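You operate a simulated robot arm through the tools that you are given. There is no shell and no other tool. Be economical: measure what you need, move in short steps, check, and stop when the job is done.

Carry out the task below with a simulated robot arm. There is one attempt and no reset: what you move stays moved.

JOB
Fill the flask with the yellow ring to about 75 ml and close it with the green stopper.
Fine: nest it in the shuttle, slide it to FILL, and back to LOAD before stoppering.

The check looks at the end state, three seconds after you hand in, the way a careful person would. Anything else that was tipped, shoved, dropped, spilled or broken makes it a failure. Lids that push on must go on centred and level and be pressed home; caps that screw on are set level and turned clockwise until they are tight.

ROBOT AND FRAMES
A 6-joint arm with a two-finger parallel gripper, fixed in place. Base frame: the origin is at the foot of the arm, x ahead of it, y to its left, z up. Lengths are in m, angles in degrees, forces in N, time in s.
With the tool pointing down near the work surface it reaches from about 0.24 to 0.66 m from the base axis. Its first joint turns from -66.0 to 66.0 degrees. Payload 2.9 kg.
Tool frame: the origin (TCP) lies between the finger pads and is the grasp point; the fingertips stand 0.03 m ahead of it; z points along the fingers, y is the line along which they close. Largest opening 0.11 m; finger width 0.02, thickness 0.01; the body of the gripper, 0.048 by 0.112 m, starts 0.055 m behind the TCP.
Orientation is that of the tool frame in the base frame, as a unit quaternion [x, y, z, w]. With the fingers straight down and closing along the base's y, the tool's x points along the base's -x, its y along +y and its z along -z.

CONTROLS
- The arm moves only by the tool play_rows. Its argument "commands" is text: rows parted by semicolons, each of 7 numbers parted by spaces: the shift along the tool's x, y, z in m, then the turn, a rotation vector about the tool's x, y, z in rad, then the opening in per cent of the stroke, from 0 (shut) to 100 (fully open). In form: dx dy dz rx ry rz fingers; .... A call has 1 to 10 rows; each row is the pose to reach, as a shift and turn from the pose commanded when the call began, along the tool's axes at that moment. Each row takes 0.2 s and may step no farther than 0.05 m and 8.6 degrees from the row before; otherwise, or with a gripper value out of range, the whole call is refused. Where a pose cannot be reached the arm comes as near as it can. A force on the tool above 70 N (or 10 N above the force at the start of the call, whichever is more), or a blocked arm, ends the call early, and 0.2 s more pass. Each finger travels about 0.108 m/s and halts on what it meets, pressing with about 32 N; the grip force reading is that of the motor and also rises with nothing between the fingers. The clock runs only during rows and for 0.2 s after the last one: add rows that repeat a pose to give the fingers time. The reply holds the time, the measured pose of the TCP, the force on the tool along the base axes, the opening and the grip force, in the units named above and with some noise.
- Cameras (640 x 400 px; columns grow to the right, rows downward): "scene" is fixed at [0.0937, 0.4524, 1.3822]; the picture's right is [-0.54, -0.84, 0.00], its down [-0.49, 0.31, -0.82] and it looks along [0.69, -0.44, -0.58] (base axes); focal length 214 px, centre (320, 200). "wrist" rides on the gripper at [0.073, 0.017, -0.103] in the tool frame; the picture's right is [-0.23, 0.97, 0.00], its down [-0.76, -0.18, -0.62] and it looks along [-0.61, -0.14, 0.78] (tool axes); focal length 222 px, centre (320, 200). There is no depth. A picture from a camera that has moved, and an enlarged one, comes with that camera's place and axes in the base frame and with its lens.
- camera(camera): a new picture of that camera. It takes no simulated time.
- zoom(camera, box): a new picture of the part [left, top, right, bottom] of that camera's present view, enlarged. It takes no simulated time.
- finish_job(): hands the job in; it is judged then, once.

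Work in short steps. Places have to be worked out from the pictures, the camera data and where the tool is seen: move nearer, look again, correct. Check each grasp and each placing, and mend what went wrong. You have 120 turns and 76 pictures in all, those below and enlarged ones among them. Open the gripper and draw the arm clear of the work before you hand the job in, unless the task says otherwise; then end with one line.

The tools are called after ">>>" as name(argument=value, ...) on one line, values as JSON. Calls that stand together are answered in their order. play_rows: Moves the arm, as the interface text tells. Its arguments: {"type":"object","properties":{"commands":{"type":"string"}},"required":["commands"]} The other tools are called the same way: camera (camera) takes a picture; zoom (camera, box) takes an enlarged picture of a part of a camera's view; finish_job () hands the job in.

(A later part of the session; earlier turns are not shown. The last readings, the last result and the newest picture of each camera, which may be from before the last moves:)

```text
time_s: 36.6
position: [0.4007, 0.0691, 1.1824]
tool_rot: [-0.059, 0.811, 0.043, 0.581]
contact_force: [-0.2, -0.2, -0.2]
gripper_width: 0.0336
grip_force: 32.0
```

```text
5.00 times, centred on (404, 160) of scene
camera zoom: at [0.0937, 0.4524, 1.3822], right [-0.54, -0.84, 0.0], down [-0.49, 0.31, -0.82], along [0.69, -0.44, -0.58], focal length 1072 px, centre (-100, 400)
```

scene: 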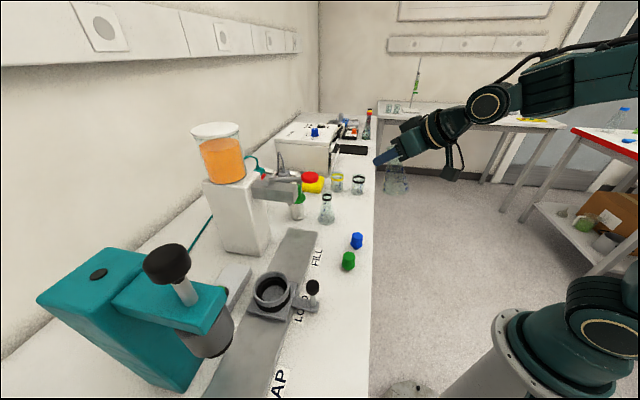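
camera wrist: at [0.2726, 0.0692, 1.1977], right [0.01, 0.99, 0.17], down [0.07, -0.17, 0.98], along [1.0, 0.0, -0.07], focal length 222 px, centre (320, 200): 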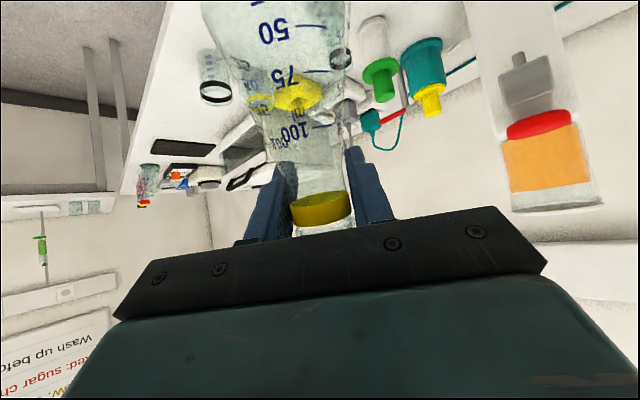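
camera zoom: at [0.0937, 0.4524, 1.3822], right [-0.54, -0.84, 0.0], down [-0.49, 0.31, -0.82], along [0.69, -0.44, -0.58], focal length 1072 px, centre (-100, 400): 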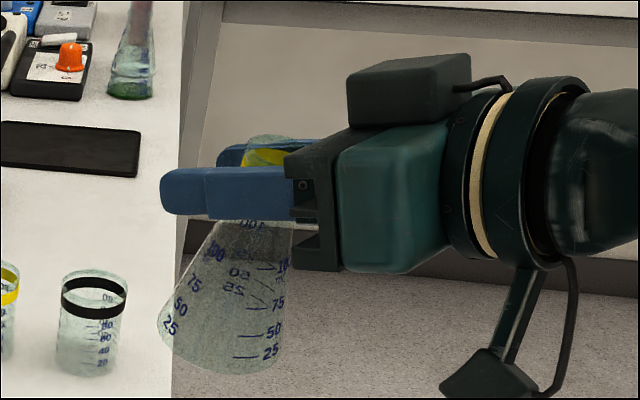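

The flask now looks upright within a few degrees. I move over its original empty spot and lower most of the way.

>>> play_rows(commands="-0.012 -0.004 0.035 0 0 0 10;-0.0245 -0.009 0.0709 0 0 0 10;0.0163 -0.009 0.085 0 0 0 10;0.0571 -0.009 0.099 0 0 0 10;0.098 -0.009 0.113 0 0 0 10;0.125 -0.009 0.1225 0 0 0 10;0.125 -0.009 0.1225 0 0 0 10")

>>> zoom(camera="scene", box=[292, 150, 420, 230])

```text
time_s: 38.2
position: [0.4761, 0.072, 1.0227]
tool_rot: [-0.059, 0.811, 0.042, 0.581]
contact_force: [-0.5, -0.6, -0.4]
gripper_width: 0.0335
grip_force: 32.1
```

```text
5.00 times, centred on (356, 190) of scene
camera zoom: at [0.0938, 0.4524, 1.3822], right [-0.54, -0.84, 0.0], down [-0.49, 0.31, -0.82], along [0.69, -0.44, -0.58], focal length 1072 px, centre (140, 250)
```

zoom: 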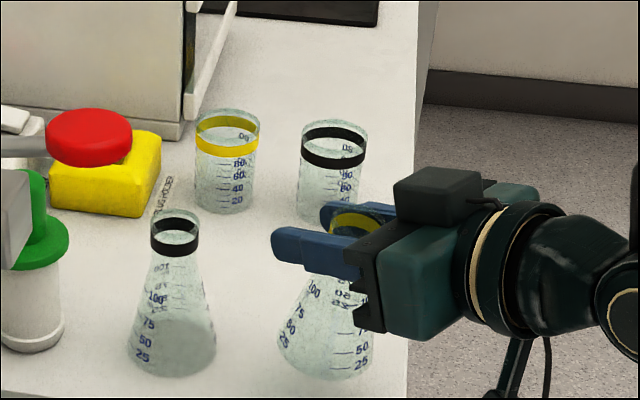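

I zoom closer to compare its tilt against the black-ringed flask.

>>> zoom(camera="scene", box=[310, 180, 390, 230])

```text
8.00 times, centred on (350, 205) of scene
camera zoom: at [0.0938, 0.4524, 1.3822], right [-0.54, -0.84, 0.0], down [-0.49, 0.31, -0.82], along [0.69, -0.44, -0.58], focal length 1716 px, centre (80, 160)
```

zoom: 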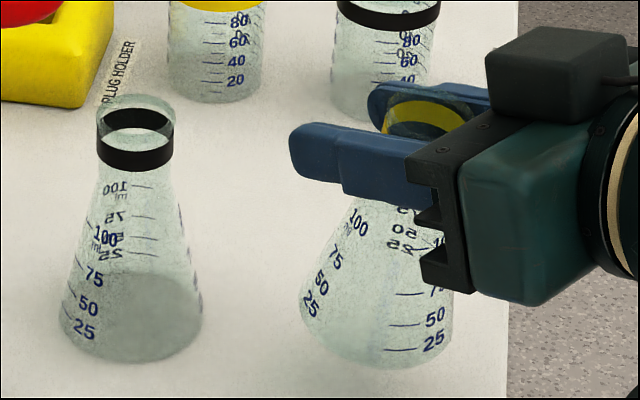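

Matching the expected perspective lean, our flask is upright within a few degrees. I lower slowly.

>>> play_rows(commands="0.0076 0 0.0026 0 0 0 10;0.0142 0 0.0049 0 0 0 10;0.0189 0 0.0065 0 0 0 10;0.0189 0 0.0065 0 0 0 10")

>>> zoom(camera="scene", box=[310, 180, 390, 230])

```text
time_s: 39.2
position: [0.4779, 0.0704, 1.005]
tool_rot: [-0.059, 0.811, 0.043, 0.581]
contact_force: [-0.4, 0.0, 0.0]
gripper_width: 0.0333
grip_force: 32.4
```

```text
8.00 times, centred on (350, 205) of scene
camera zoom: at [0.0937, 0.4524, 1.3822], right [-0.54, -0.84, 0.0], down [-0.49, 0.31, -0.82], along [0.69, -0.44, -0.58], focal length 1716 px, centre (80, 160)
```

zoom: 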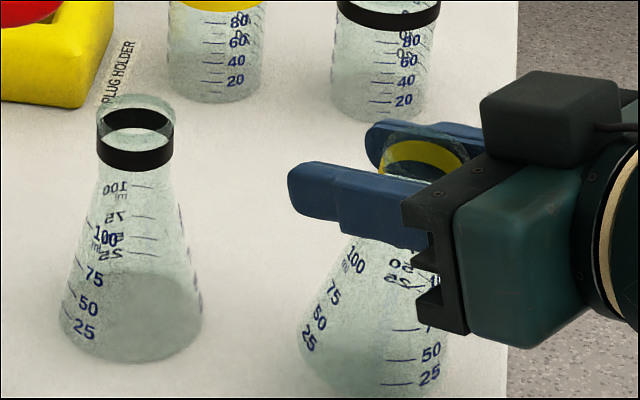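

No contact yet; I keep lowering in small steps.

>>> play_rows(commands="0.0047 0 0.0016 0 0 0 10;0.0094 0 0.0033 0 0 0 10;0.0132 0 0.0046 0 0 0 10;0.0132 0 0.0046 0 0 0 10")

```text
time_s: 40.2
position: [0.4758, 0.0712, 0.9901]
tool_rot: [-0.06, 0.811, 0.043, 0.581]
contact_force: [-0.1, 0.3, -0.6]
gripper_width: 0.0333
grip_force: 31.8
```

>>> play_rows(commands="0.0028 0 0.001 0 0 0 10;0.0057 0 0.002 0 0 0 10;0.0057 0 0.002 0 0 0 10")

>>> zoom(camera="scene", box=[310, 180, 406, 240])

```text
time_s: 41.0
position: [0.4773, 0.0721, 0.9882]
tool_rot: [-0.059, 0.806, 0.044, 0.587]
contact_force: [7.1, -3.1, 30.6]
gripper_width: 0.0339
grip_force: 32.2
```

```text
6.67 times, centred on (358, 210) of scene
camera zoom: at [0.0935, 0.4523, 1.3823], right [-0.54, -0.84, 0.0], down [-0.49, 0.31, -0.82], along [0.69, -0.44, -0.58], focal length 1430 px, centre (67, 133)
```

zoom: 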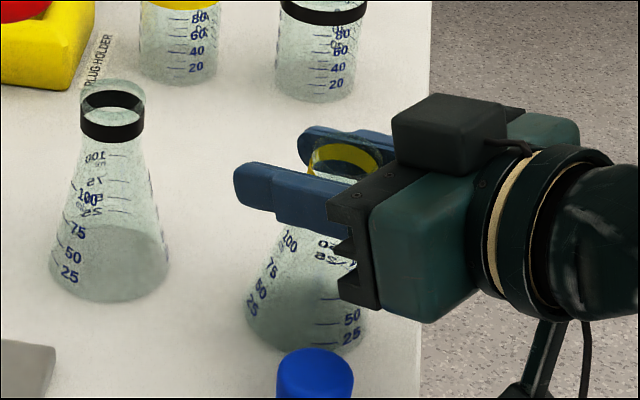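

It is down on the table with 30 N. I unload 1.5 mm and open; a small tilt will settle.

>>> play_rows(commands="0.0032 0 0.0011 0 0 0 10;0.0028 0 0.001 0 0 0 10;0.0028 0 0.001 0 0 0 25;0.0028 0 0.001 0 0 0 40;0.0028 0 0.001 0 0 0 60;0.0028 0 0.001 0 0 0 60")

>>> zoom(camera="scene", box=[310, 180, 406, 240])

```text
time_s: 42.4
position: [0.4761, 0.0704, 0.9806]
tool_rot: [-0.059, 0.812, 0.043, 0.58]
contact_force: [-0.5, 0.4, -0.3]
gripper_width: 0.0663
grip_force: 0.1
```

```text
6.67 times, centred on (358, 210) of scene
camera zoom: at [0.0937, 0.4524, 1.3822], right [-0.54, -0.84, 0.0], down [-0.49, 0.31, -0.82], along [0.69, -0.44, -0.58], focal length 1430 px, centre (67, 133)
```

zoom: 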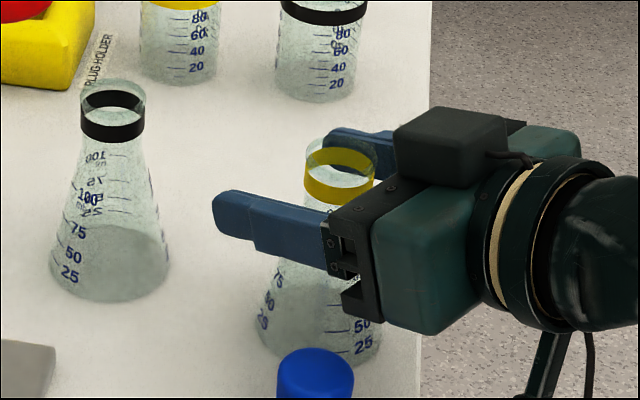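

The flask stands upright. I back out along the fingers, then tilt the tool back to vertical.

>>> play_rows(commands="0 0 -0.03 0 0 0 60;0 0 -0.07 0 0 0 60;-0.02 0 -0.1 0 0 0 60;-0.06 0 -0.11 0 0 0 60;-0.1 0 -0.12 0 0 0 60;-0.14 0 -0.13 0 0 0 60;-0.14 0 -0.13 0 0 0 60")

>>> play_rows(commands="0 0 0 0 0.138 0 60;0 0 0 0 0.276 0 60;0 0 0 0 0.414 0 60;0 0 0 0 0.552 0 60;0 0 0 0 0.69 0 60;0 0 0 0 0.828 0 60;0 0 0 0 0.966 0 60;0 0 0 0 1.104 0 60;0 0 0 0 1.24 0 60;0 0 0 0 1.24 0 60")

>>> camera(camera="wrist")

```text
time_s: 44.0
position: [0.4017, 0.0594, 1.1577]
tool_rot: [-0.059, 0.811, 0.043, 0.581]
contact_force: [-0.5, -0.4, 0.8]
gripper_width: 0.066
grip_force: 0.1
out of reach, approached as far as the arm can: row 2, 3, 4, 5
```

```text
time_s: 46.2
position: [0.3979, 0.0594, 1.1584]
tool_rot: [-0.072, 0.997, 0.001, 0.001]
contact_force: [0.4, 0.5, 0.4]
gripper_width: 0.0662
grip_force: 0.2
```

```text
25 pictures are left
camera wrist: at [0.3244, 0.0659, 1.2609], right [0.08, 1.0, 0.0], down [0.78, -0.07, 0.62], along [0.62, -0.05, -0.78], focal length 222 px, centre (320, 200)
```

wrist: 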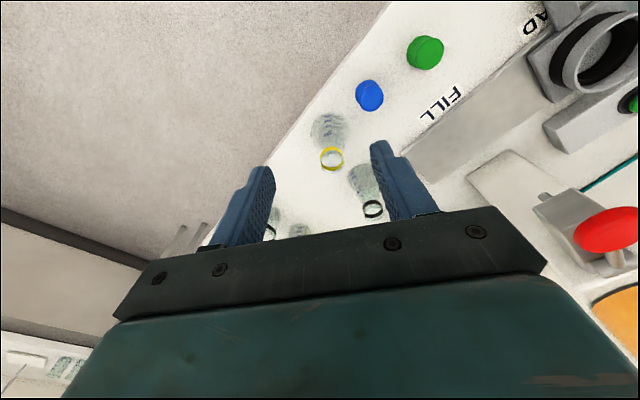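

Flask ring now at about (0.466, 0.070). Reviewing the earlier grip, the flask sat about 5 mm off the TCP in x, which explains the failed nesting. I descend around the neck and verify centring before closing.

>>> play_rows(commands="-0.035 0 0.02 0 0 0 60;-0.0688 0.0006 0.04 0 0 0 60;-0.0688 0.0006 0.08 0 0 0 60;-0.0688 0.0006 0.12 0 0 0 60;-0.0688 0.0006 0.154 0 0 0 60;-0.0688 0.0006 0.154 0 0 0 60")

>>> zoom(camera="wrist", box=[240, 80, 432, 200])

```text
time_s: 47.6
position: [0.4681, 0.0691, 1.0028]
tool_rot: [-0.073, 0.997, 0.0, 0.001]
contact_force: [0.3, -0.1, -0.2]
gripper_width: 0.0661
grip_force: 0.0
```

```text
3.33 times, centred on (336, 140) of wrist
camera zoom: at [0.3933, 0.0761, 1.1068], right [0.08, 1.0, 0.0], down [0.78, -0.07, 0.62], along [0.62, -0.05, -0.78], focal length 740 px, centre (267, 400)
```

zoom: 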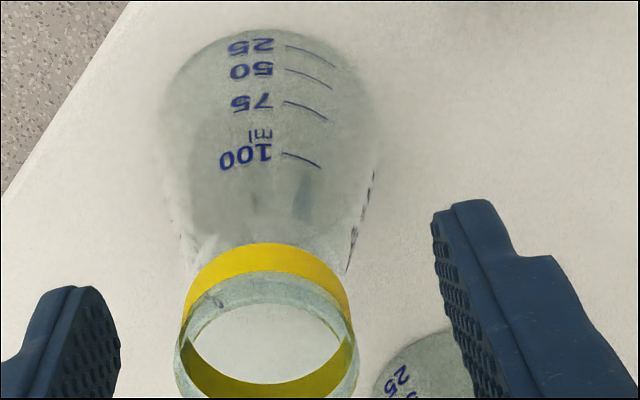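

The base centre gives x≈0.4655 and the ring 0.463, so I shift 3 mm back and close.

>>> play_rows(commands="0.003 0 0 0 0 0 60;0.003 0 0 0 0 0 45;0.003 0 0 0 0 0 32;0.003 0 0 0 0 0 20;0.003 0 0 0 0 0 10;0.003 0 0 0 0 0 10")

>>> play_rows(commands="0 0 -0.01 0 0 0 10;0 0 -0.05 0 0 0 10;0 0 -0.09 0 0 0 10;0.03 0 -0.125 0 0 0 10;0.07 0.02 -0.135 0 0 0 10;0.1 0.05 -0.135 0 0 0 10;0.11 0.09 -0.135 0 0 0 10;0.11 0.13 -0.135 0 0 0 10;0.11 0.13 -0.135 0 0 0 10")

>>> zoom(camera="wrist", box=[240, 80, 400, 180])

```text
time_s: 49.0
position: [0.4655, 0.0693, 1.0038]
tool_rot: [-0.072, 0.997, 0.001, 0.002]
contact_force: [-0.7, -0.2, -0.1]
gripper_width: 0.0344
grip_force: 31.9
```

```text
time_s: 51.0
position: [0.3381, 0.1837, 1.1383]
tool_rot: [-0.072, 0.997, 0.001, 0.001]
contact_force: [0.6, -0.5, 0.1]
gripper_width: 0.0345
grip_force: 32.4
```

```text
4.00 times, centred on (320, 130) of wrist
camera zoom: at [0.2636, 0.1901, 1.2414], right [0.08, 1.0, 0.0], down [0.78, -0.07, 0.62], along [0.62, -0.05, -0.78], focal length 888 px, centre (320, 480)
```

zoom: 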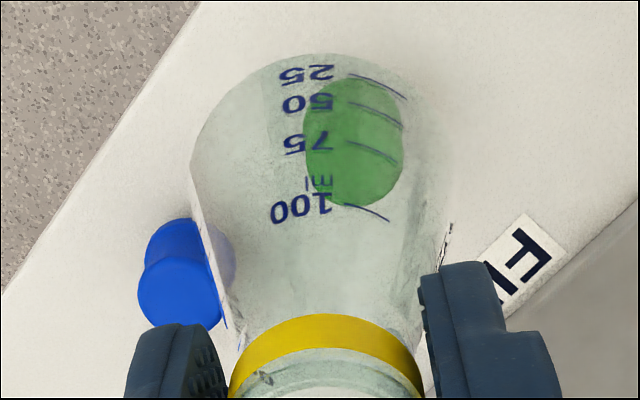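

The flask is held, with its base about 3 mm ahead of the TCP. I carry it around to just beyond the cup so the camera sees the whole rim.

>>> play_rows(commands="0.005 0.034 0 0 0 0 10;0.0103 0.068 0 0 0 0 10;-0.004 0.106 0 0 0 0 10;-0.018 0.145 0 0 0 0 10;-0.039 0.167 0 0 0 0 10;-0.06 0.189 0 0 0 0 10;-0.0967 0.199 0 0 0 0 10;-0.0967 0.199 0 0 0 0 10")

>>> zoom(camera="wrist", box=[240, 0, 432, 120])

```text
time_s: 52.8
position: [0.4045, 0.3911, 1.1384]
tool_rot: [-0.072, 0.997, 0.0, 0.001]
contact_force: [0.4, -0.3, -0.2]
gripper_width: 0.0346
grip_force: 31.4
```

```text
3.33 times, centred on (336, 60) of wrist
camera zoom: at [0.3314, 0.3989, 1.2419], right [0.08, 1.0, 0.0], down [0.78, -0.07, 0.62], along [0.62, -0.05, -0.78], focal length 740 px, centre (267, 667)
```

zoom: 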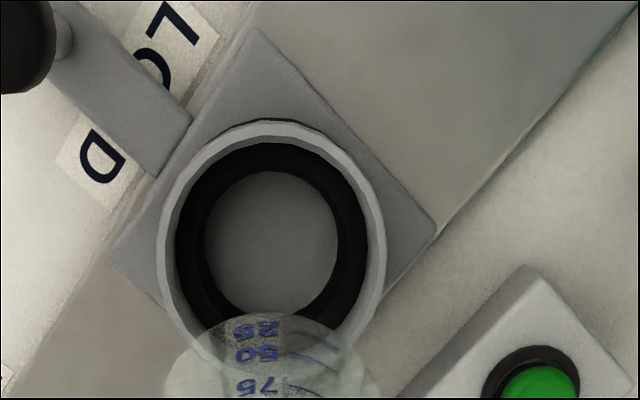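

This view shows the cup clearly: centre (0.379, 0.397), with a conical black seat narrowing from about 0.07 to 0.05, so the 0.06 base nests partway down. I move there compensating for the 2.5 mm flask offset and lower to just above contact.

>>> play_rows(commands="0.014 0.0046 0 0 0 0 10;0.0284 0.0092 0 0 0 0 10;0.0284 0.0092 0.03 0 0 0 10;0.0284 0.0092 0.06 0 0 0 10;0.0284 0.0092 0.08 0 0 0 10;0.0284 0.0092 0.088 0 0 0 10;0.0284 0.0092 0.088 0 0 0 10")

>>> zoom(camera="wrist", box=[224, 20, 416, 140])

```text
time_s: 54.4
position: [0.3733, 0.3994, 1.0488]
tool_rot: [-0.072, 0.997, 0.003, 0.003]
contact_force: [-4.1, -8.7, 20.3]
gripper_width: 0.0346
grip_force: 32.0
```

```text
3.33 times, centred on (320, 80) of wrist
camera zoom: at [0.2989, 0.4062, 1.1525], right [0.08, 1.0, 0.0], down [0.78, -0.07, 0.63], along [0.62, -0.05, -0.78], focal length 740 px, centre (320, 600)
```

zoom: 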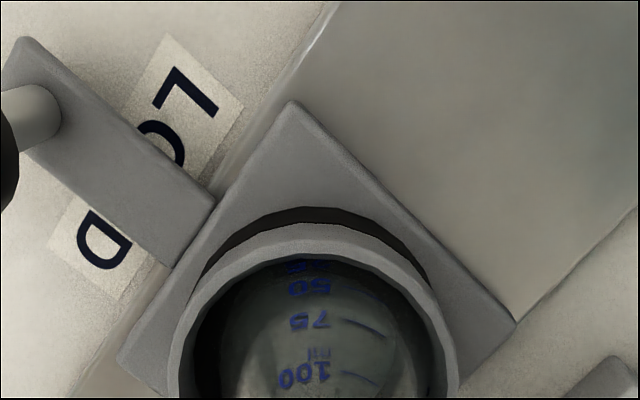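

Early contact with reaction toward (-x, -y). I raise 6 mm, check the free pose and relative position before lowering again.

>>> play_rows(commands="0 0 -0.006 0 0 0 10;0.003 0 -0.008 0 0 0 10;0.003 0 -0.008 0 0 0 10")

>>> zoom(camera="wrist", box=[240, 60, 400, 160])

```text
time_s: 55.2
position: [0.3707, 0.3996, 1.0573]
tool_rot: [-0.072, 0.997, 0.001, 0.002]
contact_force: [6.2, 2.2, -0.8]
gripper_width: 0.0345
grip_force: 31.7
```

```text
4.00 times, centred on (320, 110) of wrist
camera zoom: at [0.2967, 0.4065, 1.1601], right [0.08, 1.0, 0.0], down [0.78, -0.07, 0.63], along [0.62, -0.05, -0.78], focal length 888 px, centre (320, 560)
```

zoom: 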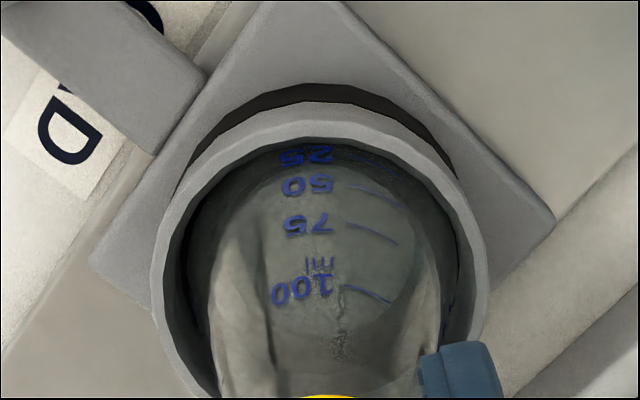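

The +x reaction now says it touches the near wall, so the centre is about 2 mm back; laterally it looks centred. I shift +2 mm in x and lower in small steps.

>>> play_rows(commands="-0.002 0 0 0 0 0 10;-0.002 0 0.004 0 0 0 10;-0.002 0 0.008 0 0 0 10;-0.002 0 0.008 0 0 0 10")

```text
time_s: 56.2
position: [0.3733, 0.3993, 1.0502]
tool_rot: [-0.073, 0.997, 0.001, 0.001]
contact_force: [-2.1, -4.4, 9.6]
gripper_width: 0.0344
grip_force: 32.0
```

Light contact with reaction mostly -y. I comply 2 mm in -y (0.7 mm in -x) and continue down.

>>> play_rows(commands="0.0008 -0.002 -0.002 0 0 0 10;0.0008 -0.002 0 0 0 0 10;0.0008 -0.002 0.003 0 0 0 10;0.0008 -0.002 0.003 0 0 0 10")

```text
time_s: 57.2
position: [0.3741, 0.3982, 1.0492]
tool_rot: [-0.072, 0.997, 0.002, 0.004]
contact_force: [4.1, -0.6, 16.6]
gripper_width: 0.0345
grip_force: 32.0
```

Stiff contact at z≈1.049 with only a small lateral force. I check from the scene camera whether the base sits level in the cup.

>>> zoom(camera="scene", box=[216, 235, 328, 305])

```text
5.71 times, centred on (272, 270) of scene
camera zoom: at [0.0937, 0.4522, 1.3823], right [-0.54, -0.84, 0.0], down [-0.49, 0.31, -0.82], along [0.69, -0.44, -0.58], focal length 1226 px, centre (594, -200)
```

zoom: 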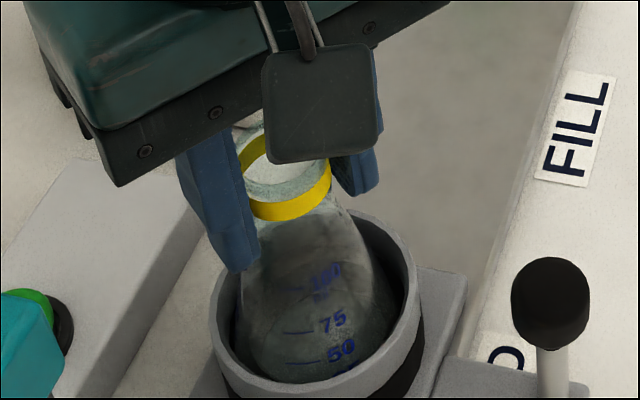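

The base is well down in the cup, gaps even on both sides, axis vertical. I unload and open gradually.

>>> play_rows(commands="-0.001 0 -0.002 0 0 0 10;-0.001 0 -0.002 0 0 0 28;-0.001 0 -0.002 0 0 0 33;-0.001 0 -0.002 0 0 0 36;-0.001 0 -0.002 0 0 0 40;-0.001 0 -0.002 0 0 0 40")

>>> zoom(camera="scene", box=[216, 235, 328, 305])

```text
time_s: 58.6
position: [0.3744, 0.397, 1.0492]
tool_rot: [-0.072, 0.997, 0.0, 0.001]
contact_force: [0.6, -0.7, 1.6]
gripper_width: 0.0439
grip_force: 0.2
```

```text
5.71 times, centred on (272, 270) of scene
camera zoom: at [0.0937, 0.4524, 1.3822], right [-0.54, -0.84, 0.0], down [-0.49, 0.31, -0.82], along [0.69, -0.44, -0.58], focal length 1226 px, centre (594, -200)
```

zoom: 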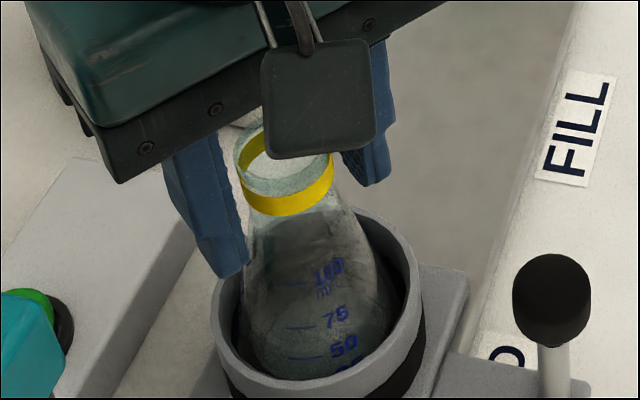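

The flask stands in the cup. I open more, rise clear, and check from above.

>>> play_rows(commands="0 0 0 0 0 0 55;0 0 -0.03 0 0 0 60;0 0 -0.06 0 0 0 60;0.03 0 -0.09 0 0 0 60;0.06 -0.02 -0.11 0 0 0 60;0.06 -0.05 -0.11 0 0 0 60;0.06 -0.05 -0.11 0 0 0 60")

>>> camera(camera="wrist")

>>> zoom(camera="scene", box=[216, 225, 344, 305])

```text
time_s: 60.2
position: [0.3191, 0.3385, 1.1596]
tool_rot: [-0.072, 0.997, -0.001, 0.002]
contact_force: [-0.2, -0.4, 0.1]
gripper_width: 0.0659
grip_force: 0.0
```

```text
17 pictures are left
camera wrist: at [0.2453, 0.3453, 1.2626], right [0.08, 1.0, 0.0], down [0.78, -0.07, 0.62], along [0.62, -0.05, -0.78], focal length 222 px, centre (320, 200)
```

wrist: 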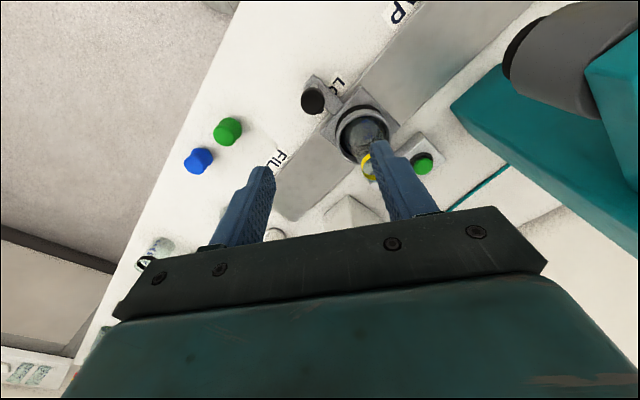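

```text
5.00 times, centred on (280, 265) of scene
camera zoom: at [0.0937, 0.4524, 1.3822], right [-0.54, -0.84, 0.0], down [-0.49, 0.31, -0.82], along [0.69, -0.44, -0.58], focal length 1072 px, centre (520, -125)
```

zoom: 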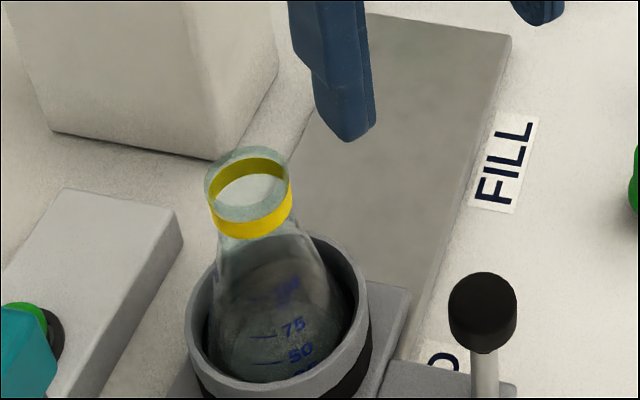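

The flask is nested and upright. Knob centre triangulates to (0.3165, 0.330, 0.98); the rail runs at about az -45°, and FILL (under the nozzle) is ~0.154 m along it. I turn and tilt the tool 50° to reach the knob from the robot side, staying below the lever.

>>> play_rows(commands="0.03 0 0 0 0 -0.128 60;0.05 -0.02 0 0 0 -0.256 55;0.06 -0.04 0 0 0 -0.384 45;0.06 -0.05 0 0 0 -0.512 45;0.06 -0.05 0 0 0 -0.64 45;0.06 -0.05 0 0 0 -0.64 45")

>>> play_rows(commands="0 0 0 0 -0.125 0 45;0 0 0 0 -0.25 0 45;0 0 0 0 -0.375 0 45;0 0 0 0 -0.5 0 45;0 0 0 0 -0.625 0 45;0 0 0 0 -0.75 0 45;0 0 0 0 -0.87 0 45;0 0 0 0 -0.87 0 45")

```text
time_s: 61.6
position: [0.27, 0.2805, 1.1583]
tool_rot: [-0.383, 0.924, 0.0, 0.0]
contact_force: [-0.1, 0.6, 0.2]
gripper_width: 0.0497
grip_force: 0.0
```

```text
time_s: 63.4
position: [0.2699, 0.2822, 1.1586]
tool_rot: [-0.347, 0.837, 0.162, 0.391]
contact_force: [-1.0, 0.5, 0.5]
gripper_width: 0.0493
grip_force: 0.1
```

Orientation reached. I move to a pre-grasp pose 5 cm short of the knob and look.

>>> play_rows(commands="0.025 0 0.028 0 0 0 45;0.05 0 0.056 0 0 0 45;0.075 0 0.088 0 0 0 45;0.0948 0.001 0.1175 0 0 0 45;0.0948 0.001 0.1175 0 0 0 45")

>>> camera(camera="wrist")

```text
time_s: 64.6
position: [0.2922, 0.3016, 1.01]
tool_rot: [-0.347, 0.837, 0.161, 0.391]
contact_force: [-0.5, 1.0, 0.3]
gripper_width: 0.0494
grip_force: 0.1
```

```text
15 pictures are left
camera wrist: at [0.1897, 0.2246, 1.0215], right [-0.59, 0.79, 0.17], down [0.13, -0.12, 0.98], along [0.8, 0.6, -0.04], focal length 222 px, centre (320, 200)
```

wrist: 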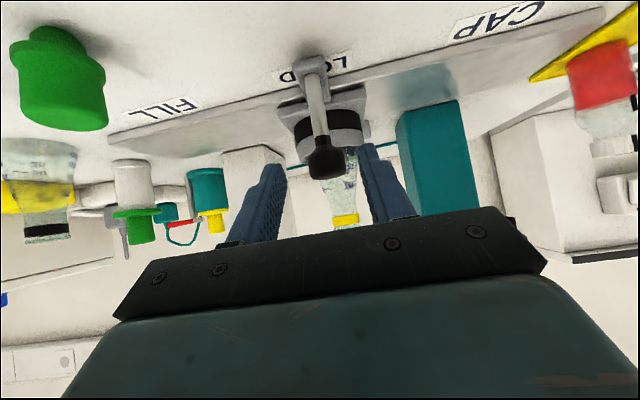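

The knob is centred between the fingers at about (0.315, 0.331, 0.985). I advance 5 cm and cage it loosely.

>>> play_rows(commands="-0.002 0.001 0.02 0 0 0 45;-0.004 0.001 0.04 0 0 0 45;-0.004 0.001 0.05 0 0 0 45;-0.004 0.001 0.05 0 0 0 36;-0.004 0.001 0.05 0 0 0 31;-0.004 0.001 0.05 0 0 0 31")

>>> camera(camera="wrist")

```text
time_s: 66.0
position: [0.3169, 0.3309, 0.9841]
tool_rot: [-0.347, 0.837, 0.162, 0.391]
contact_force: [-0.2, 0.3, -0.9]
gripper_width: 0.0341
grip_force: 0.0
```

```text
14 pictures are left
camera wrist: at [0.2169, 0.2555, 0.9943], right [-0.59, 0.79, 0.17], down [0.13, -0.12, 0.98], along [0.8, 0.6, -0.04], focal length 222 px, centre (320, 200)
```

wrist: 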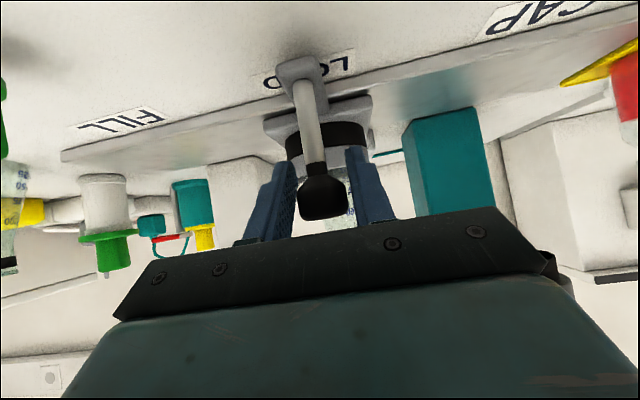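

The knob is caged. Labels give LOAD→FILL = 0.149 m at az -45.3°, which is the tool's -y. I push gently in that direction.

>>> play_rows(commands="0 -0.003 0 0 0 0 31;0 -0.007 0 0 0 0 31;0 -0.013 0 0 0 0 31;0 -0.021 0 0 0 0 31;0 -0.03 0 0 0 0 31;0 -0.039 0 0 0 0 31;0 -0.048 0 0 0 0 31;0 -0.056 0 0 0 0 31;0 -0.062 0 0 0 0 31;0 -0.065 0 0 0 0 31")

>>> camera(camera="scene")

```text
time_s: 68.2
position: [0.3646, 0.2832, 0.9808]
tool_rot: [-0.347, 0.838, 0.161, 0.39]
contact_force: [-0.3, 0.5, 0.4]
gripper_width: 0.0344
grip_force: 0.7
```

```text
13 pictures are left
```

scene: 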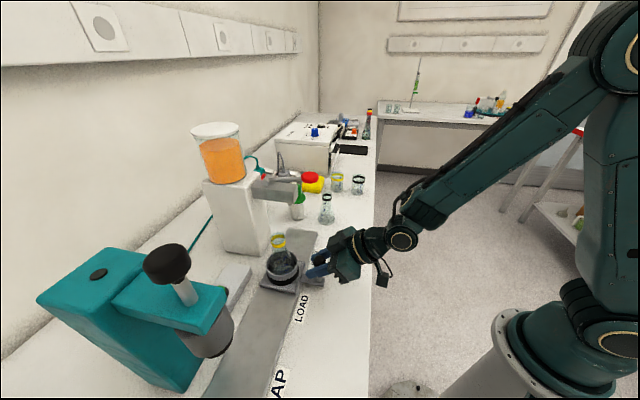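

The shuttle slides with the flask upright. I continue toward FILL and watch for a stop.

>>> play_rows(commands="0 -0.003 0 0 0 0 31;0 -0.008 0 0 0 0 31;0 -0.016 0 0 0 0 31;0 -0.025 0 0 0 0 31;0 -0.034 0 0 0 0 31;0 -0.043 0 0 0 0 31;0 -0.052 0 0 0 0 31;0 -0.06 0 0 0 0 31;0 -0.067 0 0 0 0 31;0 -0.072 0 0 0 0 31")

>>> play_rows(commands="0 -0.003 0 0 0 0 31;0 -0.006 0 0 0 0 31;0 -0.009 0 0 0 0 31;0 -0.011 0 0 0 0 31;0 -0.011 0 0 0 0 31")

>>> zoom(camera="scene", box=[220, 160, 364, 250])

```text
time_s: 70.4
position: [0.4157, 0.2336, 0.9813]
tool_rot: [-0.347, 0.838, 0.161, 0.39]
contact_force: [-0.2, 0.7, 0.1]
gripper_width: 0.0341
grip_force: 0.5
```

```text
time_s: 71.6
position: [0.4224, 0.2268, 0.9814]
tool_rot: [-0.346, 0.837, 0.162, 0.391]
contact_force: [0.9, -0.6, -0.5]
gripper_width: 0.0341
grip_force: 0.0
```

```text
4.44 times, centred on (292, 205) of scene
camera zoom: at [0.0937, 0.4524, 1.3822], right [-0.54, -0.84, 0.0], down [-0.49, 0.31, -0.82], along [0.69, -0.44, -0.58], focal length 953 px, centre (444, 178)
```

zoom: 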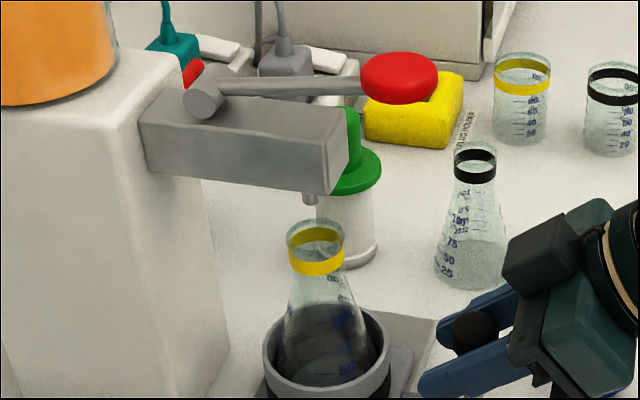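

No hard stop felt so far. The wrist view looks across the rail, ideal for checking nozzle-to-mouth alignment.

>>> zoom(camera="wrist", box=[160, 40, 480, 240])

```text
2.00 times, centred on (320, 140) of wrist
camera zoom: at [0.3217, 0.1502, 0.9929], right [-0.59, 0.79, 0.17], down [0.13, -0.12, 0.98], along [0.8, 0.6, -0.04], focal length 444 px, centre (320, 320)
```

zoom: 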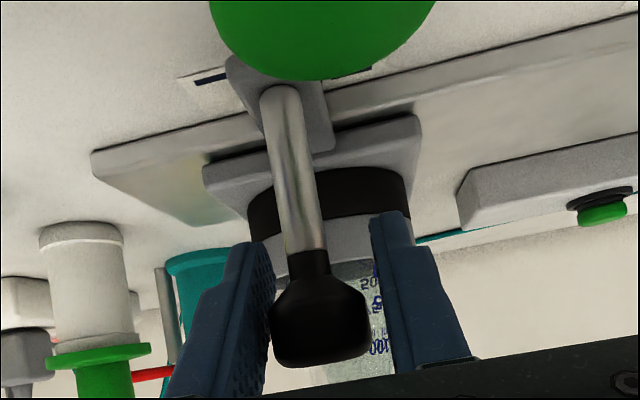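

The handle sits about 4–5 mm short of the FILL label compared with its place at LOAD, matching the cage clearance. I nudge 4.5 mm more.

>>> play_rows(commands="0 -0.002 0 0 0 0 31;0 -0.0035 0 0 0 0 31;0 -0.0045 0 0 0 0 31;0 -0.0045 0 0 0 0 31")

```text
time_s: 72.6
position: [0.4259, 0.2245, 0.9815]
tool_rot: [-0.346, 0.837, 0.161, 0.391]
contact_force: [-0.2, 0.8, 0.6]
gripper_width: 0.0342
grip_force: 0.2
```

The shuttle is at FILL. I open, back out along the fingers, and bring the tool upright.

>>> play_rows(commands="0 0.0015 0 0 0 0 45;0 0.0015 -0.03 0 0 0 45;0 0.0015 -0.07 0 0 0 45;0 0.0015 -0.11 0 0 0 45;-0.04 0 -0.13 0 0 0 30;-0.08 0 -0.14 0 0 0 10;-0.12 0 -0.14 0 0 0 0;-0.15 0 -0.14 0 0 0 0")

>>> play_rows(commands="0 0 0 0 0.125 0 0;0 0 0 0 0.25 0 0;0 0 0 0 0.375 0 0;0 0 0 0 0.5 0 0;0 0 0 0 0.625 0 0;0 0 0 0 0.75 0 0;0 0 0 0 0.87 0 0;0 0 0 0 0.87 0 0")

```text
time_s: 74.4
position: [0.4162, 0.2159, 1.1879]
tool_rot: [-0.347, 0.837, 0.162, 0.39]
contact_force: [-0.1, 0.7, -0.2]
gripper_width: 0.0001
grip_force: 32.5
```

```text
time_s: 76.2
position: [0.4184, 0.2158, 1.1868]
tool_rot: [-0.382, 0.924, 0.001, 0.0]
contact_force: [0.6, -0.5, -0.1]
gripper_width: 0.0001
grip_force: 31.7
```

Now I rise and move above the lever pad, and verify with one picture.

>>> play_rows(commands="0 0 -0.03 0 0 0 0;-0.01 0.001 -0.045 0 0 0 0;-0.03 0.002 -0.045 0 0 0 0;-0.0467 0.003 -0.045 0 0 0 0;-0.0467 0.003 -0.045 0 0 0 0")

>>> zoom(camera="scene", box=[220, 130, 380, 230])

```text
time_s: 77.4
position: [0.4489, 0.2516, 1.2324]
tool_rot: [-0.383, 0.924, 0.0, 0.001]
contact_force: [1.7, -0.6, 1.3]
gripper_width: 0.0001
grip_force: 32.3
```

```text
4.00 times, centred on (300, 180) of scene
camera zoom: at [0.0937, 0.4524, 1.3822], right [-0.54, -0.84, 0.0], down [-0.49, 0.31, -0.82], along [0.69, -0.44, -0.58], focal length 858 px, centre (400, 280)
```

zoom: 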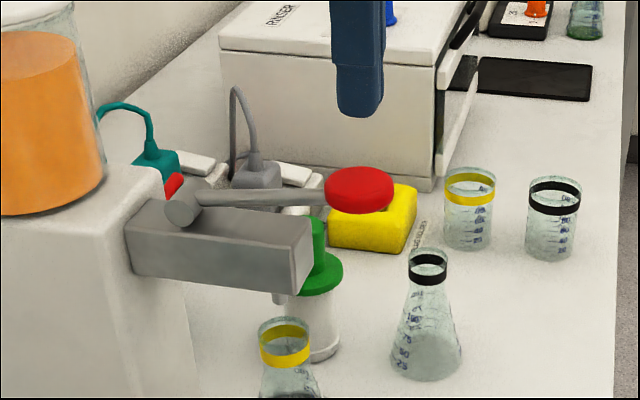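

The fingertips are directly above the pad. I descend gently to find contact.

>>> play_rows(commands="0 0 0.02 0 0 0 0;0 0 0.03 0 0 0 0;0 0 0.036 0 0 0 0;0 0 0.036 0 0 0 0")

```text
time_s: 78.4
position: [0.4488, 0.2495, 1.1945]
tool_rot: [-0.383, 0.924, 0.0, 0.001]
contact_force: [-0.6, -0.4, -1.0]
gripper_width: 0.0
grip_force: 31.5
```

No contact yet. I make a short test press of 15 mm and come back up.

>>> play_rows(commands="0 0 0.006 0 0 0 0;0 0 0.012 0 0 0 0;0 0 0.016 0 0 0 0")

```text
time_s: 79.2
position: [0.4482, 0.2519, 1.1791]
tool_rot: [-0.383, 0.924, 0.0, 0.001]
contact_force: [-0.5, -0.2, 0.4]
gripper_width: 0.0
grip_force: 32.1
```

>>> zoom(camera="scene", box=[244, 160, 340, 220])

```text
6.67 times, centred on (292, 190) of scene
camera zoom: at [0.0937, 0.4524, 1.3823], right [-0.54, -0.84, 0.0], down [-0.49, 0.31, -0.82], along [0.69, -0.44, -0.58], focal length 1430 px, centre (507, 267)
```

zoom: 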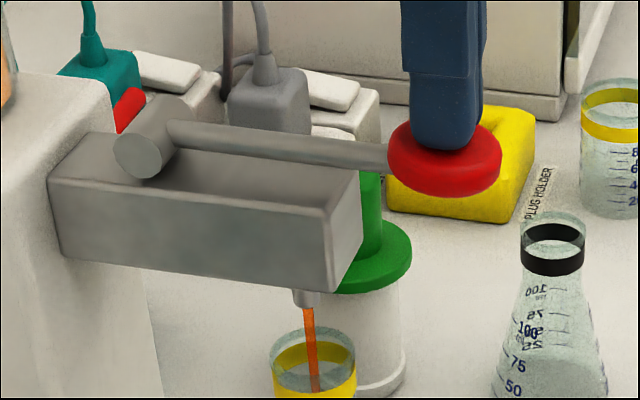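

Liquid is flowing straight into the flask. I lift now to gauge the flow rate.

>>> play_rows(commands="0 0 -0.022 0 0 0 0")

>>> zoom(camera="scene", box=[248, 196, 328, 246])

```text
time_s: 79.6
position: [0.4474, 0.2503, 1.1995]
tool_rot: [-0.383, 0.924, 0.0, 0.001]
contact_force: [0.2, -0.1, 0.8]
gripper_width: 0.0001
grip_force: 32.4
```

```text
8.00 times, centred on (288, 221) of scene
camera zoom: at [0.0937, 0.4524, 1.3822], right [-0.54, -0.84, 0.0], down [-0.49, 0.31, -0.82], along [0.69, -0.44, -0.58], focal length 1716 px, centre (576, 32)
```

zoom: 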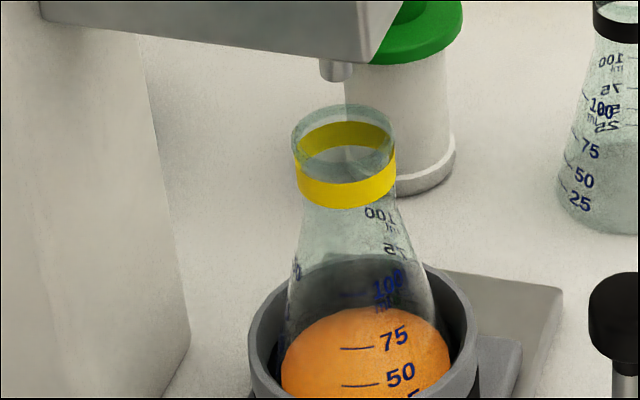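

I look at the lower part to read the current level.

>>> zoom(camera="scene", box=[264, 226, 320, 261])

```text
11.43 times, centred on (292, 244) of scene
camera zoom: at [0.0937, 0.4524, 1.3822], right [-0.54, -0.84, 0.0], down [-0.49, 0.31, -0.82], along [0.69, -0.44, -0.58], focal length 2451 px, centre (640, -297)
```

zoom: 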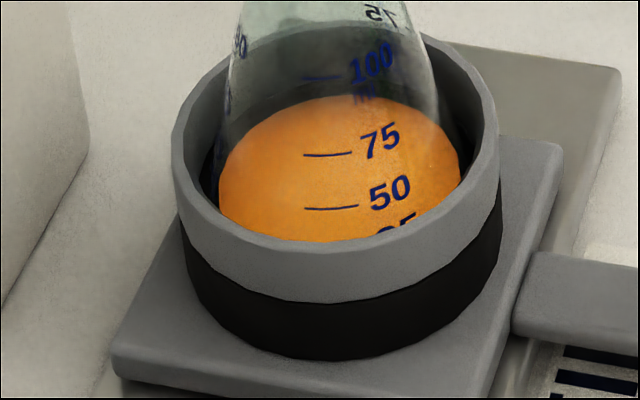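

Level reads roughly 18 ml. I repeat the same press with one extra 0.2 s hold, then read again.

>>> play_rows(commands="0 0 0.006 0 0 0 0;0 0 0.012 0 0 0 0;0 0 0.018 0 0 0 0;0 0 0.022 0 0 0 0;0 0 0.022 0 0 0 0;0 0 0.022 0 0 0 0;0 0 0 0 0 0 0;0 0 0 0 0 0 0")

>>> zoom(camera="scene", box=[264, 226, 320, 261])

```text
time_s: 81.4
position: [0.4487, 0.2515, 1.2014]
tool_rot: [-0.383, 0.924, 0.001, 0.001]
contact_force: [0.1, 0.0, -0.4]
gripper_width: 0.0
grip_force: 32.1
```

```text
11.43 times, centred on (292, 244) of scene
camera zoom: at [0.0937, 0.4524, 1.3822], right [-0.54, -0.84, 0.0], down [-0.49, 0.31, -0.82], along [0.69, -0.44, -0.58], focal length 2451 px, centre (640, -297)
```

zoom: 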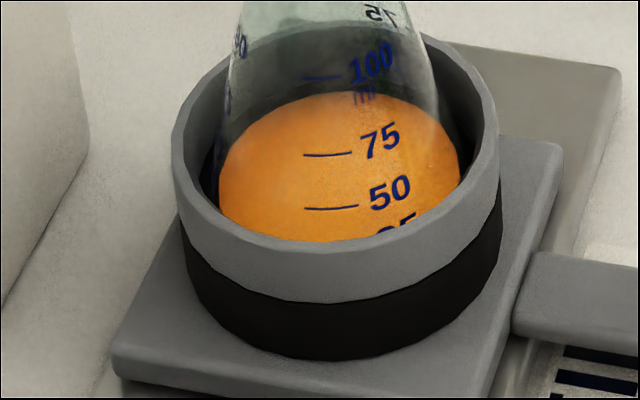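

The level barely rose, so the flow is slower than I assumed. I hold longer (about 1.6 s) and read again.

>>> play_rows(commands="0 0 0.01 0 0 0 0;0 0 0.022 0 0 0 0;0 0 0.022 0 0 0 0;0 0 0.022 0 0 0 0;0 0 0.022 0 0 0 0;0 0 0.022 0 0 0 0;0 0 0.022 0 0 0 0;0 0 0.022 0 0 0 0;0 0 0.022 0 0 0 0;0 0 0 0 0 0 0")

>>> zoom(camera="scene", box=[264, 226, 320, 261])

```text
time_s: 83.6
position: [0.4479, 0.252, 1.2024]
tool_rot: [-0.383, 0.924, 0.0, 0.001]
contact_force: [0.1, 0.2, -0.3]
gripper_width: 0.0
grip_force: 31.9
```

```text
11.43 times, centred on (292, 244) of scene
camera zoom: at [0.0937, 0.4524, 1.3822], right [-0.54, -0.84, 0.0], down [-0.49, 0.31, -0.82], along [0.69, -0.44, -0.58], focal length 2451 px, centre (640, -297)
```

zoom: 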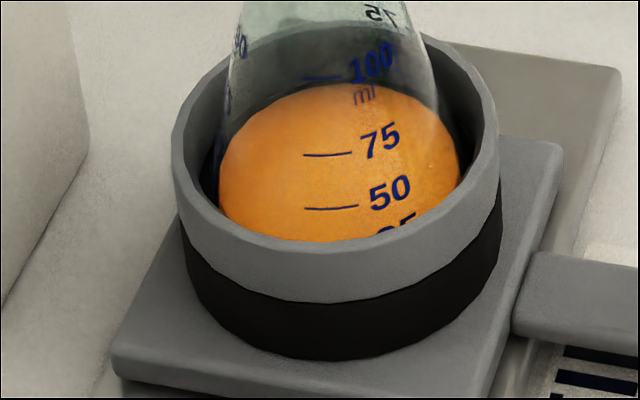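

About 8–9 ml arrived in ~1.6 s, so the rate is ≈5.5 ml/s and the flask holds roughly 16–25 ml. I hold about 8 s more, then read.

>>> play_rows(commands="0 0 0.01 0 0 0 0;0 0 0.022 0 0 0 0;0 0 0.022 0 0 0 0;0 0 0.022 0 0 0 0;0 0 0.022 0 0 0 0;0 0 0.022 0 0 0 0;0 0 0.022 0 0 0 0;0 0 0.022 0 0 0 0;0 0 0.022 0 0 0 0;0 0 0.022 0 0 0 0")

>>> play_rows(commands="0 0 0 0 0 0 0;0 0 0 0 0 0 0;0 0 0 0 0 0 0;0 0 0 0 0 0 0;0 0 0 0 0 0 0;0 0 0 0 0 0 0;0 0 0 0 0 0 0;0 0 0 0 0 0 0;0 0 0 0 0 0 0;0 0 0 0 0 0 0")

>>> play_rows(commands="0 0 0 0 0 0 0;0 0 0 0 0 0 0;0 0 0 0 0 0 0;0 0 0 0 0 0 0;0 0 0 0 0 0 0;0 0 0 0 0 0 0;0 0 0 0 0 0 0;0 0 0 0 0 0 0;0 0 0 0 0 0 0;0 0 0 0 0 0 0")

>>> play_rows(commands="0 0 0 0 0 0 0;0 0 0 0 0 0 0;0 0 0 0 0 0 0;0 0 0 0 0 0 0;0 0 0 0 0 0 0;0 0 0 0 0 0 0;0 0 0 0 0 0 0;0 0 0 0 0 0 0;0 0 -0.022 0 0 0 0")

>>> zoom(camera="scene", box=[264, 226, 320, 261])

```text
time_s: 85.8
position: [0.4473, 0.2505, 1.181]
tool_rot: [-0.383, 0.924, 0.001, 0.001]
contact_force: [1.1, -1.2, 0.4]
gripper_width: 0.0
grip_force: 31.9
```

```text
time_s: 88.0
position: [0.4482, 0.2506, 1.1816]
tool_rot: [-0.383, 0.924, 0.0, 0.001]
contact_force: [0.2, 0.8, 0.6]
gripper_width: 0.0
grip_force: 32.0
```

```text
time_s: 90.2
position: [0.4489, 0.2507, 1.181]
tool_rot: [-0.383, 0.924, 0.0, 0.001]
contact_force: [-0.1, 0.3, 1.2]
gripper_width: 0.0
grip_force: 32.8
```

```text
time_s: 92.2
position: [0.448, 0.2503, 1.2021]
tool_rot: [-0.384, 0.923, 0.002, 0.001]
contact_force: [0.2, -0.6, 0.7]
gripper_width: 0.0001
grip_force: 32.4
```

```text
11.43 times, centred on (292, 244) of scene
camera zoom: at [0.0937, 0.4524, 1.3822], right [-0.54, -0.84, 0.0], down [-0.49, 0.31, -0.82], along [0.69, -0.44, -0.58], focal length 2451 px, centre (640, -297)
```

zoom: 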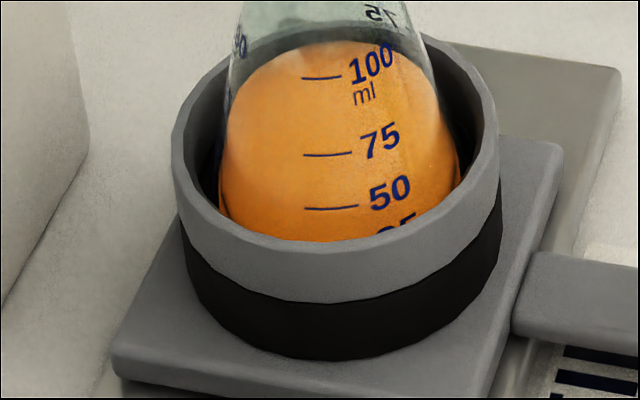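

Level is now about 57 ml (back edge y=40; the 75 ml level should put it near y≈15). At ~5.2 ml/s I hold about 3.6 s more.

>>> play_rows(commands="0 0 0.01 0 0 0 0;0 0 0.022 0 0 0 0;0 0 0.022 0 0 0 0;0 0 0.022 0 0 0 0;0 0 0.022 0 0 0 0;0 0 0.022 0 0 0 0;0 0 0.022 0 0 0 0;0 0 0.022 0 0 0 0;0 0 0.022 0 0 0 0;0 0 0.022 0 0 0 0")

>>> play_rows(commands="0 0 0 0 0 0 0;0 0 0 0 0 0 0;0 0 0 0 0 0 0;0 0 0 0 0 0 0;0 0 0 0 0 0 0;0 0 0 0 0 0 0;0 0 0 0 0 0 0;0 0 0 0 0 0 0;0 0 -0.03 0 0 0 0;0 0 -0.05 0 0 0 0")

>>> zoom(camera="scene", box=[256, 216, 320, 256])

```text
time_s: 94.4
position: [0.4484, 0.2514, 1.1798]
tool_rot: [-0.383, 0.924, 0.001, 0.0]
contact_force: [-0.3, 0.1, 1.2]
gripper_width: 0.0
grip_force: 32.3
```

```text
time_s: 96.6
position: [0.4489, 0.2502, 1.2299]
tool_rot: [-0.383, 0.924, 0.0, 0.0]
contact_force: [0.1, -0.1, 0.6]
gripper_width: 0.0002
grip_force: 32.3
```

```text
10.00 times, centred on (288, 236) of scene
camera zoom: at [0.0937, 0.4524, 1.3822], right [-0.54, -0.84, 0.0], down [-0.49, 0.31, -0.82], along [0.69, -0.44, -0.58], focal length 2145 px, centre (640, -160)
```

zoom: 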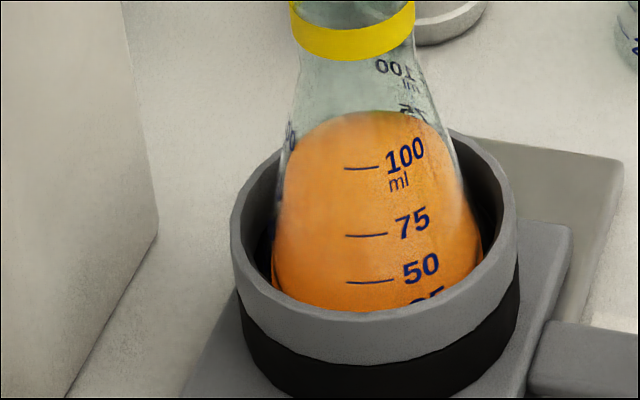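

The level sits at the 75 mark (≈75–78 ml). Now I move back off the lever, open the fingers and tilt the tool again to fetch the knob.

>>> play_rows(commands="0.03 -0.001 0 0 0 0 0;0.06 -0.003 0 0 0 0 20;0.09 -0.003 0 0 0 0 45;0.09 -0.003 0.022 0 0 0 45;0.09 -0.003 0.043 0 0 0 45;0.09 -0.003 0.043 0 0 0 45")

>>> play_rows(commands="0 0 0 0 -0.125 0 45;0 0 0 0 -0.25 0 45;0 0 0 0 -0.375 0 45;0 0 0 0 -0.5 0 45;0 0 0 0 -0.625 0 45;0 0 0 0 -0.75 0 45;0 0 0 0 -0.87 0 45;0 0 0 0 -0.87 0 45")

>>> play_rows(commands="0.03 0.0035 0.016 0 0 0 45;0.061 0.0035 0.032 0 0 0 45;0.092 0.0035 0.048 0 0 0 45;0.1221 0.0035 0.0631 0 0 0 45;0.1221 0.0035 0.0631 0 0 0 45")

```text
time_s: 98.0
position: [0.3869, 0.1851, 1.1853]
tool_rot: [-0.382, 0.924, 0.001, 0.001]
contact_force: [-0.5, -0.2, 0.0]
gripper_width: 0.0496
grip_force: 0.0
```

```text
time_s: 99.8
position: [0.3861, 0.1857, 1.1861]
tool_rot: [-0.347, 0.837, 0.162, 0.39]
contact_force: [-0.1, 0.1, 0.0]
gripper_width: 0.0492
grip_force: 0.1
```

```text
time_s: 101.0
position: [0.3638, 0.1694, 1.0527]
tool_rot: [-0.346, 0.838, 0.161, 0.391]
contact_force: [-0.7, -0.5, 0.5]
gripper_width: 0.0493
grip_force: 0.1
```

Pose matches the plan. I advance onto the knob and cage it.

>>> play_rows(commands="0 0 0.04 0 0 0 45;0 0 0.08 0 0 0 45;0 0 0.1 0 0 0 45;0 0 0.11 0 0 0 45;0 0 0.11 0 0 0 36;0 0 0.11 0 0 0 31;0 0 0.11 0 0 0 31")

>>> play_rows(commands="0 0.003 0 0 0 0 31;0 0.006 0 0 0 0 31;0 0.01 0 0 0 0 31;0 0.016 0 0 0 0 31;0 0.024 0 0 0 0 31;0 0.033 0 0 0 0 31;0 0.042 0 0 0 0 31;0 0.05 0 0 0 0 31;0 0.056 0 0 0 0 31;0 0.059 0 0 0 0 31")

>>> play_rows(commands="0 0.003 0 0 0 0 31;0 0.008 0 0 0 0 31;0 0.015 0 0 0 0 31;0 0.024 0 0 0 0 31;0 0.033 0 0 0 0 31;0 0.042 0 0 0 0 31;0 0.05 0 0 0 0 31;0 0.057 0 0 0 0 31;0 0.062 0 0 0 0 31;0 0.065 0 0 0 0 31")

>>> play_rows(commands="0 0.003 0 0 0 0 31;0 0.008 0 0 0 0 31;0 0.014 0 0 0 0 31;0 0.02 0 0 0 0 31;0 0.025 0 0 0 0 31;0 0.028 0 0 0 0 31;0 0.0285 0 0 0 0 31;0 0.0285 0 0 0 0 31")

```text
time_s: 102.6
position: [0.4233, 0.2253, 0.9822]
tool_rot: [-0.347, 0.838, 0.161, 0.391]
contact_force: [-0.2, -0.1, 0.7]
gripper_width: 0.034
grip_force: 0.1
```

```text
time_s: 104.8
position: [0.381, 0.2686, 0.9822]
tool_rot: [-0.347, 0.837, 0.161, 0.391]
contact_force: [1.1, -1.1, 0.0]
gripper_width: 0.0345
grip_force: 0.3
```

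```text
time_s: 107.0
position: [0.334, 0.3137, 0.9804]
tool_rot: [-0.346, 0.837, 0.161, 0.391]
contact_force: [0.7, -0.4, 1.3]
gripper_width: 0.0341
grip_force: 0.2
```

```text
time_s: 108.8
position: [0.3141, 0.3318, 0.9824]
tool_rot: [-0.346, 0.837, 0.161, 0.391]
contact_force: [-0.1, 0.3, -1.4]
gripper_width: 0.0341
grip_force: 0.0
```

The knob is back at its LOAD position. I release it, back out, rise, and set the tool vertical.

>>> play_rows(commands="0 -0.0035 0 0 0 0 40;0 -0.0035 0 0 0 0 45;0 -0.0035 -0.035 0 0 0 45;0 -0.0035 -0.075 0 0 0 45;0 -0.0035 -0.11 0 0 0 45;-0.03 -0.0035 -0.135 0 0 0 50;-0.06 -0.0035 -0.16 0 0 0 55;-0.0764 -0.0035 -0.1745 0 0 0 55")

>>> play_rows(commands="0 0 0 0 0.125 0 55;0 0 0 0 0.25 0 55;0 0 0 0 0.375 0 55;0 0 0 0 0.5 0 55;0 0 0 0 0.625 0 55;0 0 0 0 0.75 0 55;0 0 0 0 0.87 0 55;0 0 0 0 0.87 0 55")

```text
time_s: 110.6
position: [0.2562, 0.2695, 1.1522]
tool_rot: [-0.347, 0.838, 0.161, 0.39]
contact_force: [0.5, 0.5, -0.1]
gripper_width: 0.0605
grip_force: 0.0
out of reach, approached as far as the arm can: row 5
```

```text
time_s: 112.4
position: [0.2582, 0.271, 1.1513]
tool_rot: [-0.383, 0.924, 0.001, 0.001]
contact_force: [0.2, -0.1, -0.5]
gripper_width: 0.0605
grip_force: 0.1
```

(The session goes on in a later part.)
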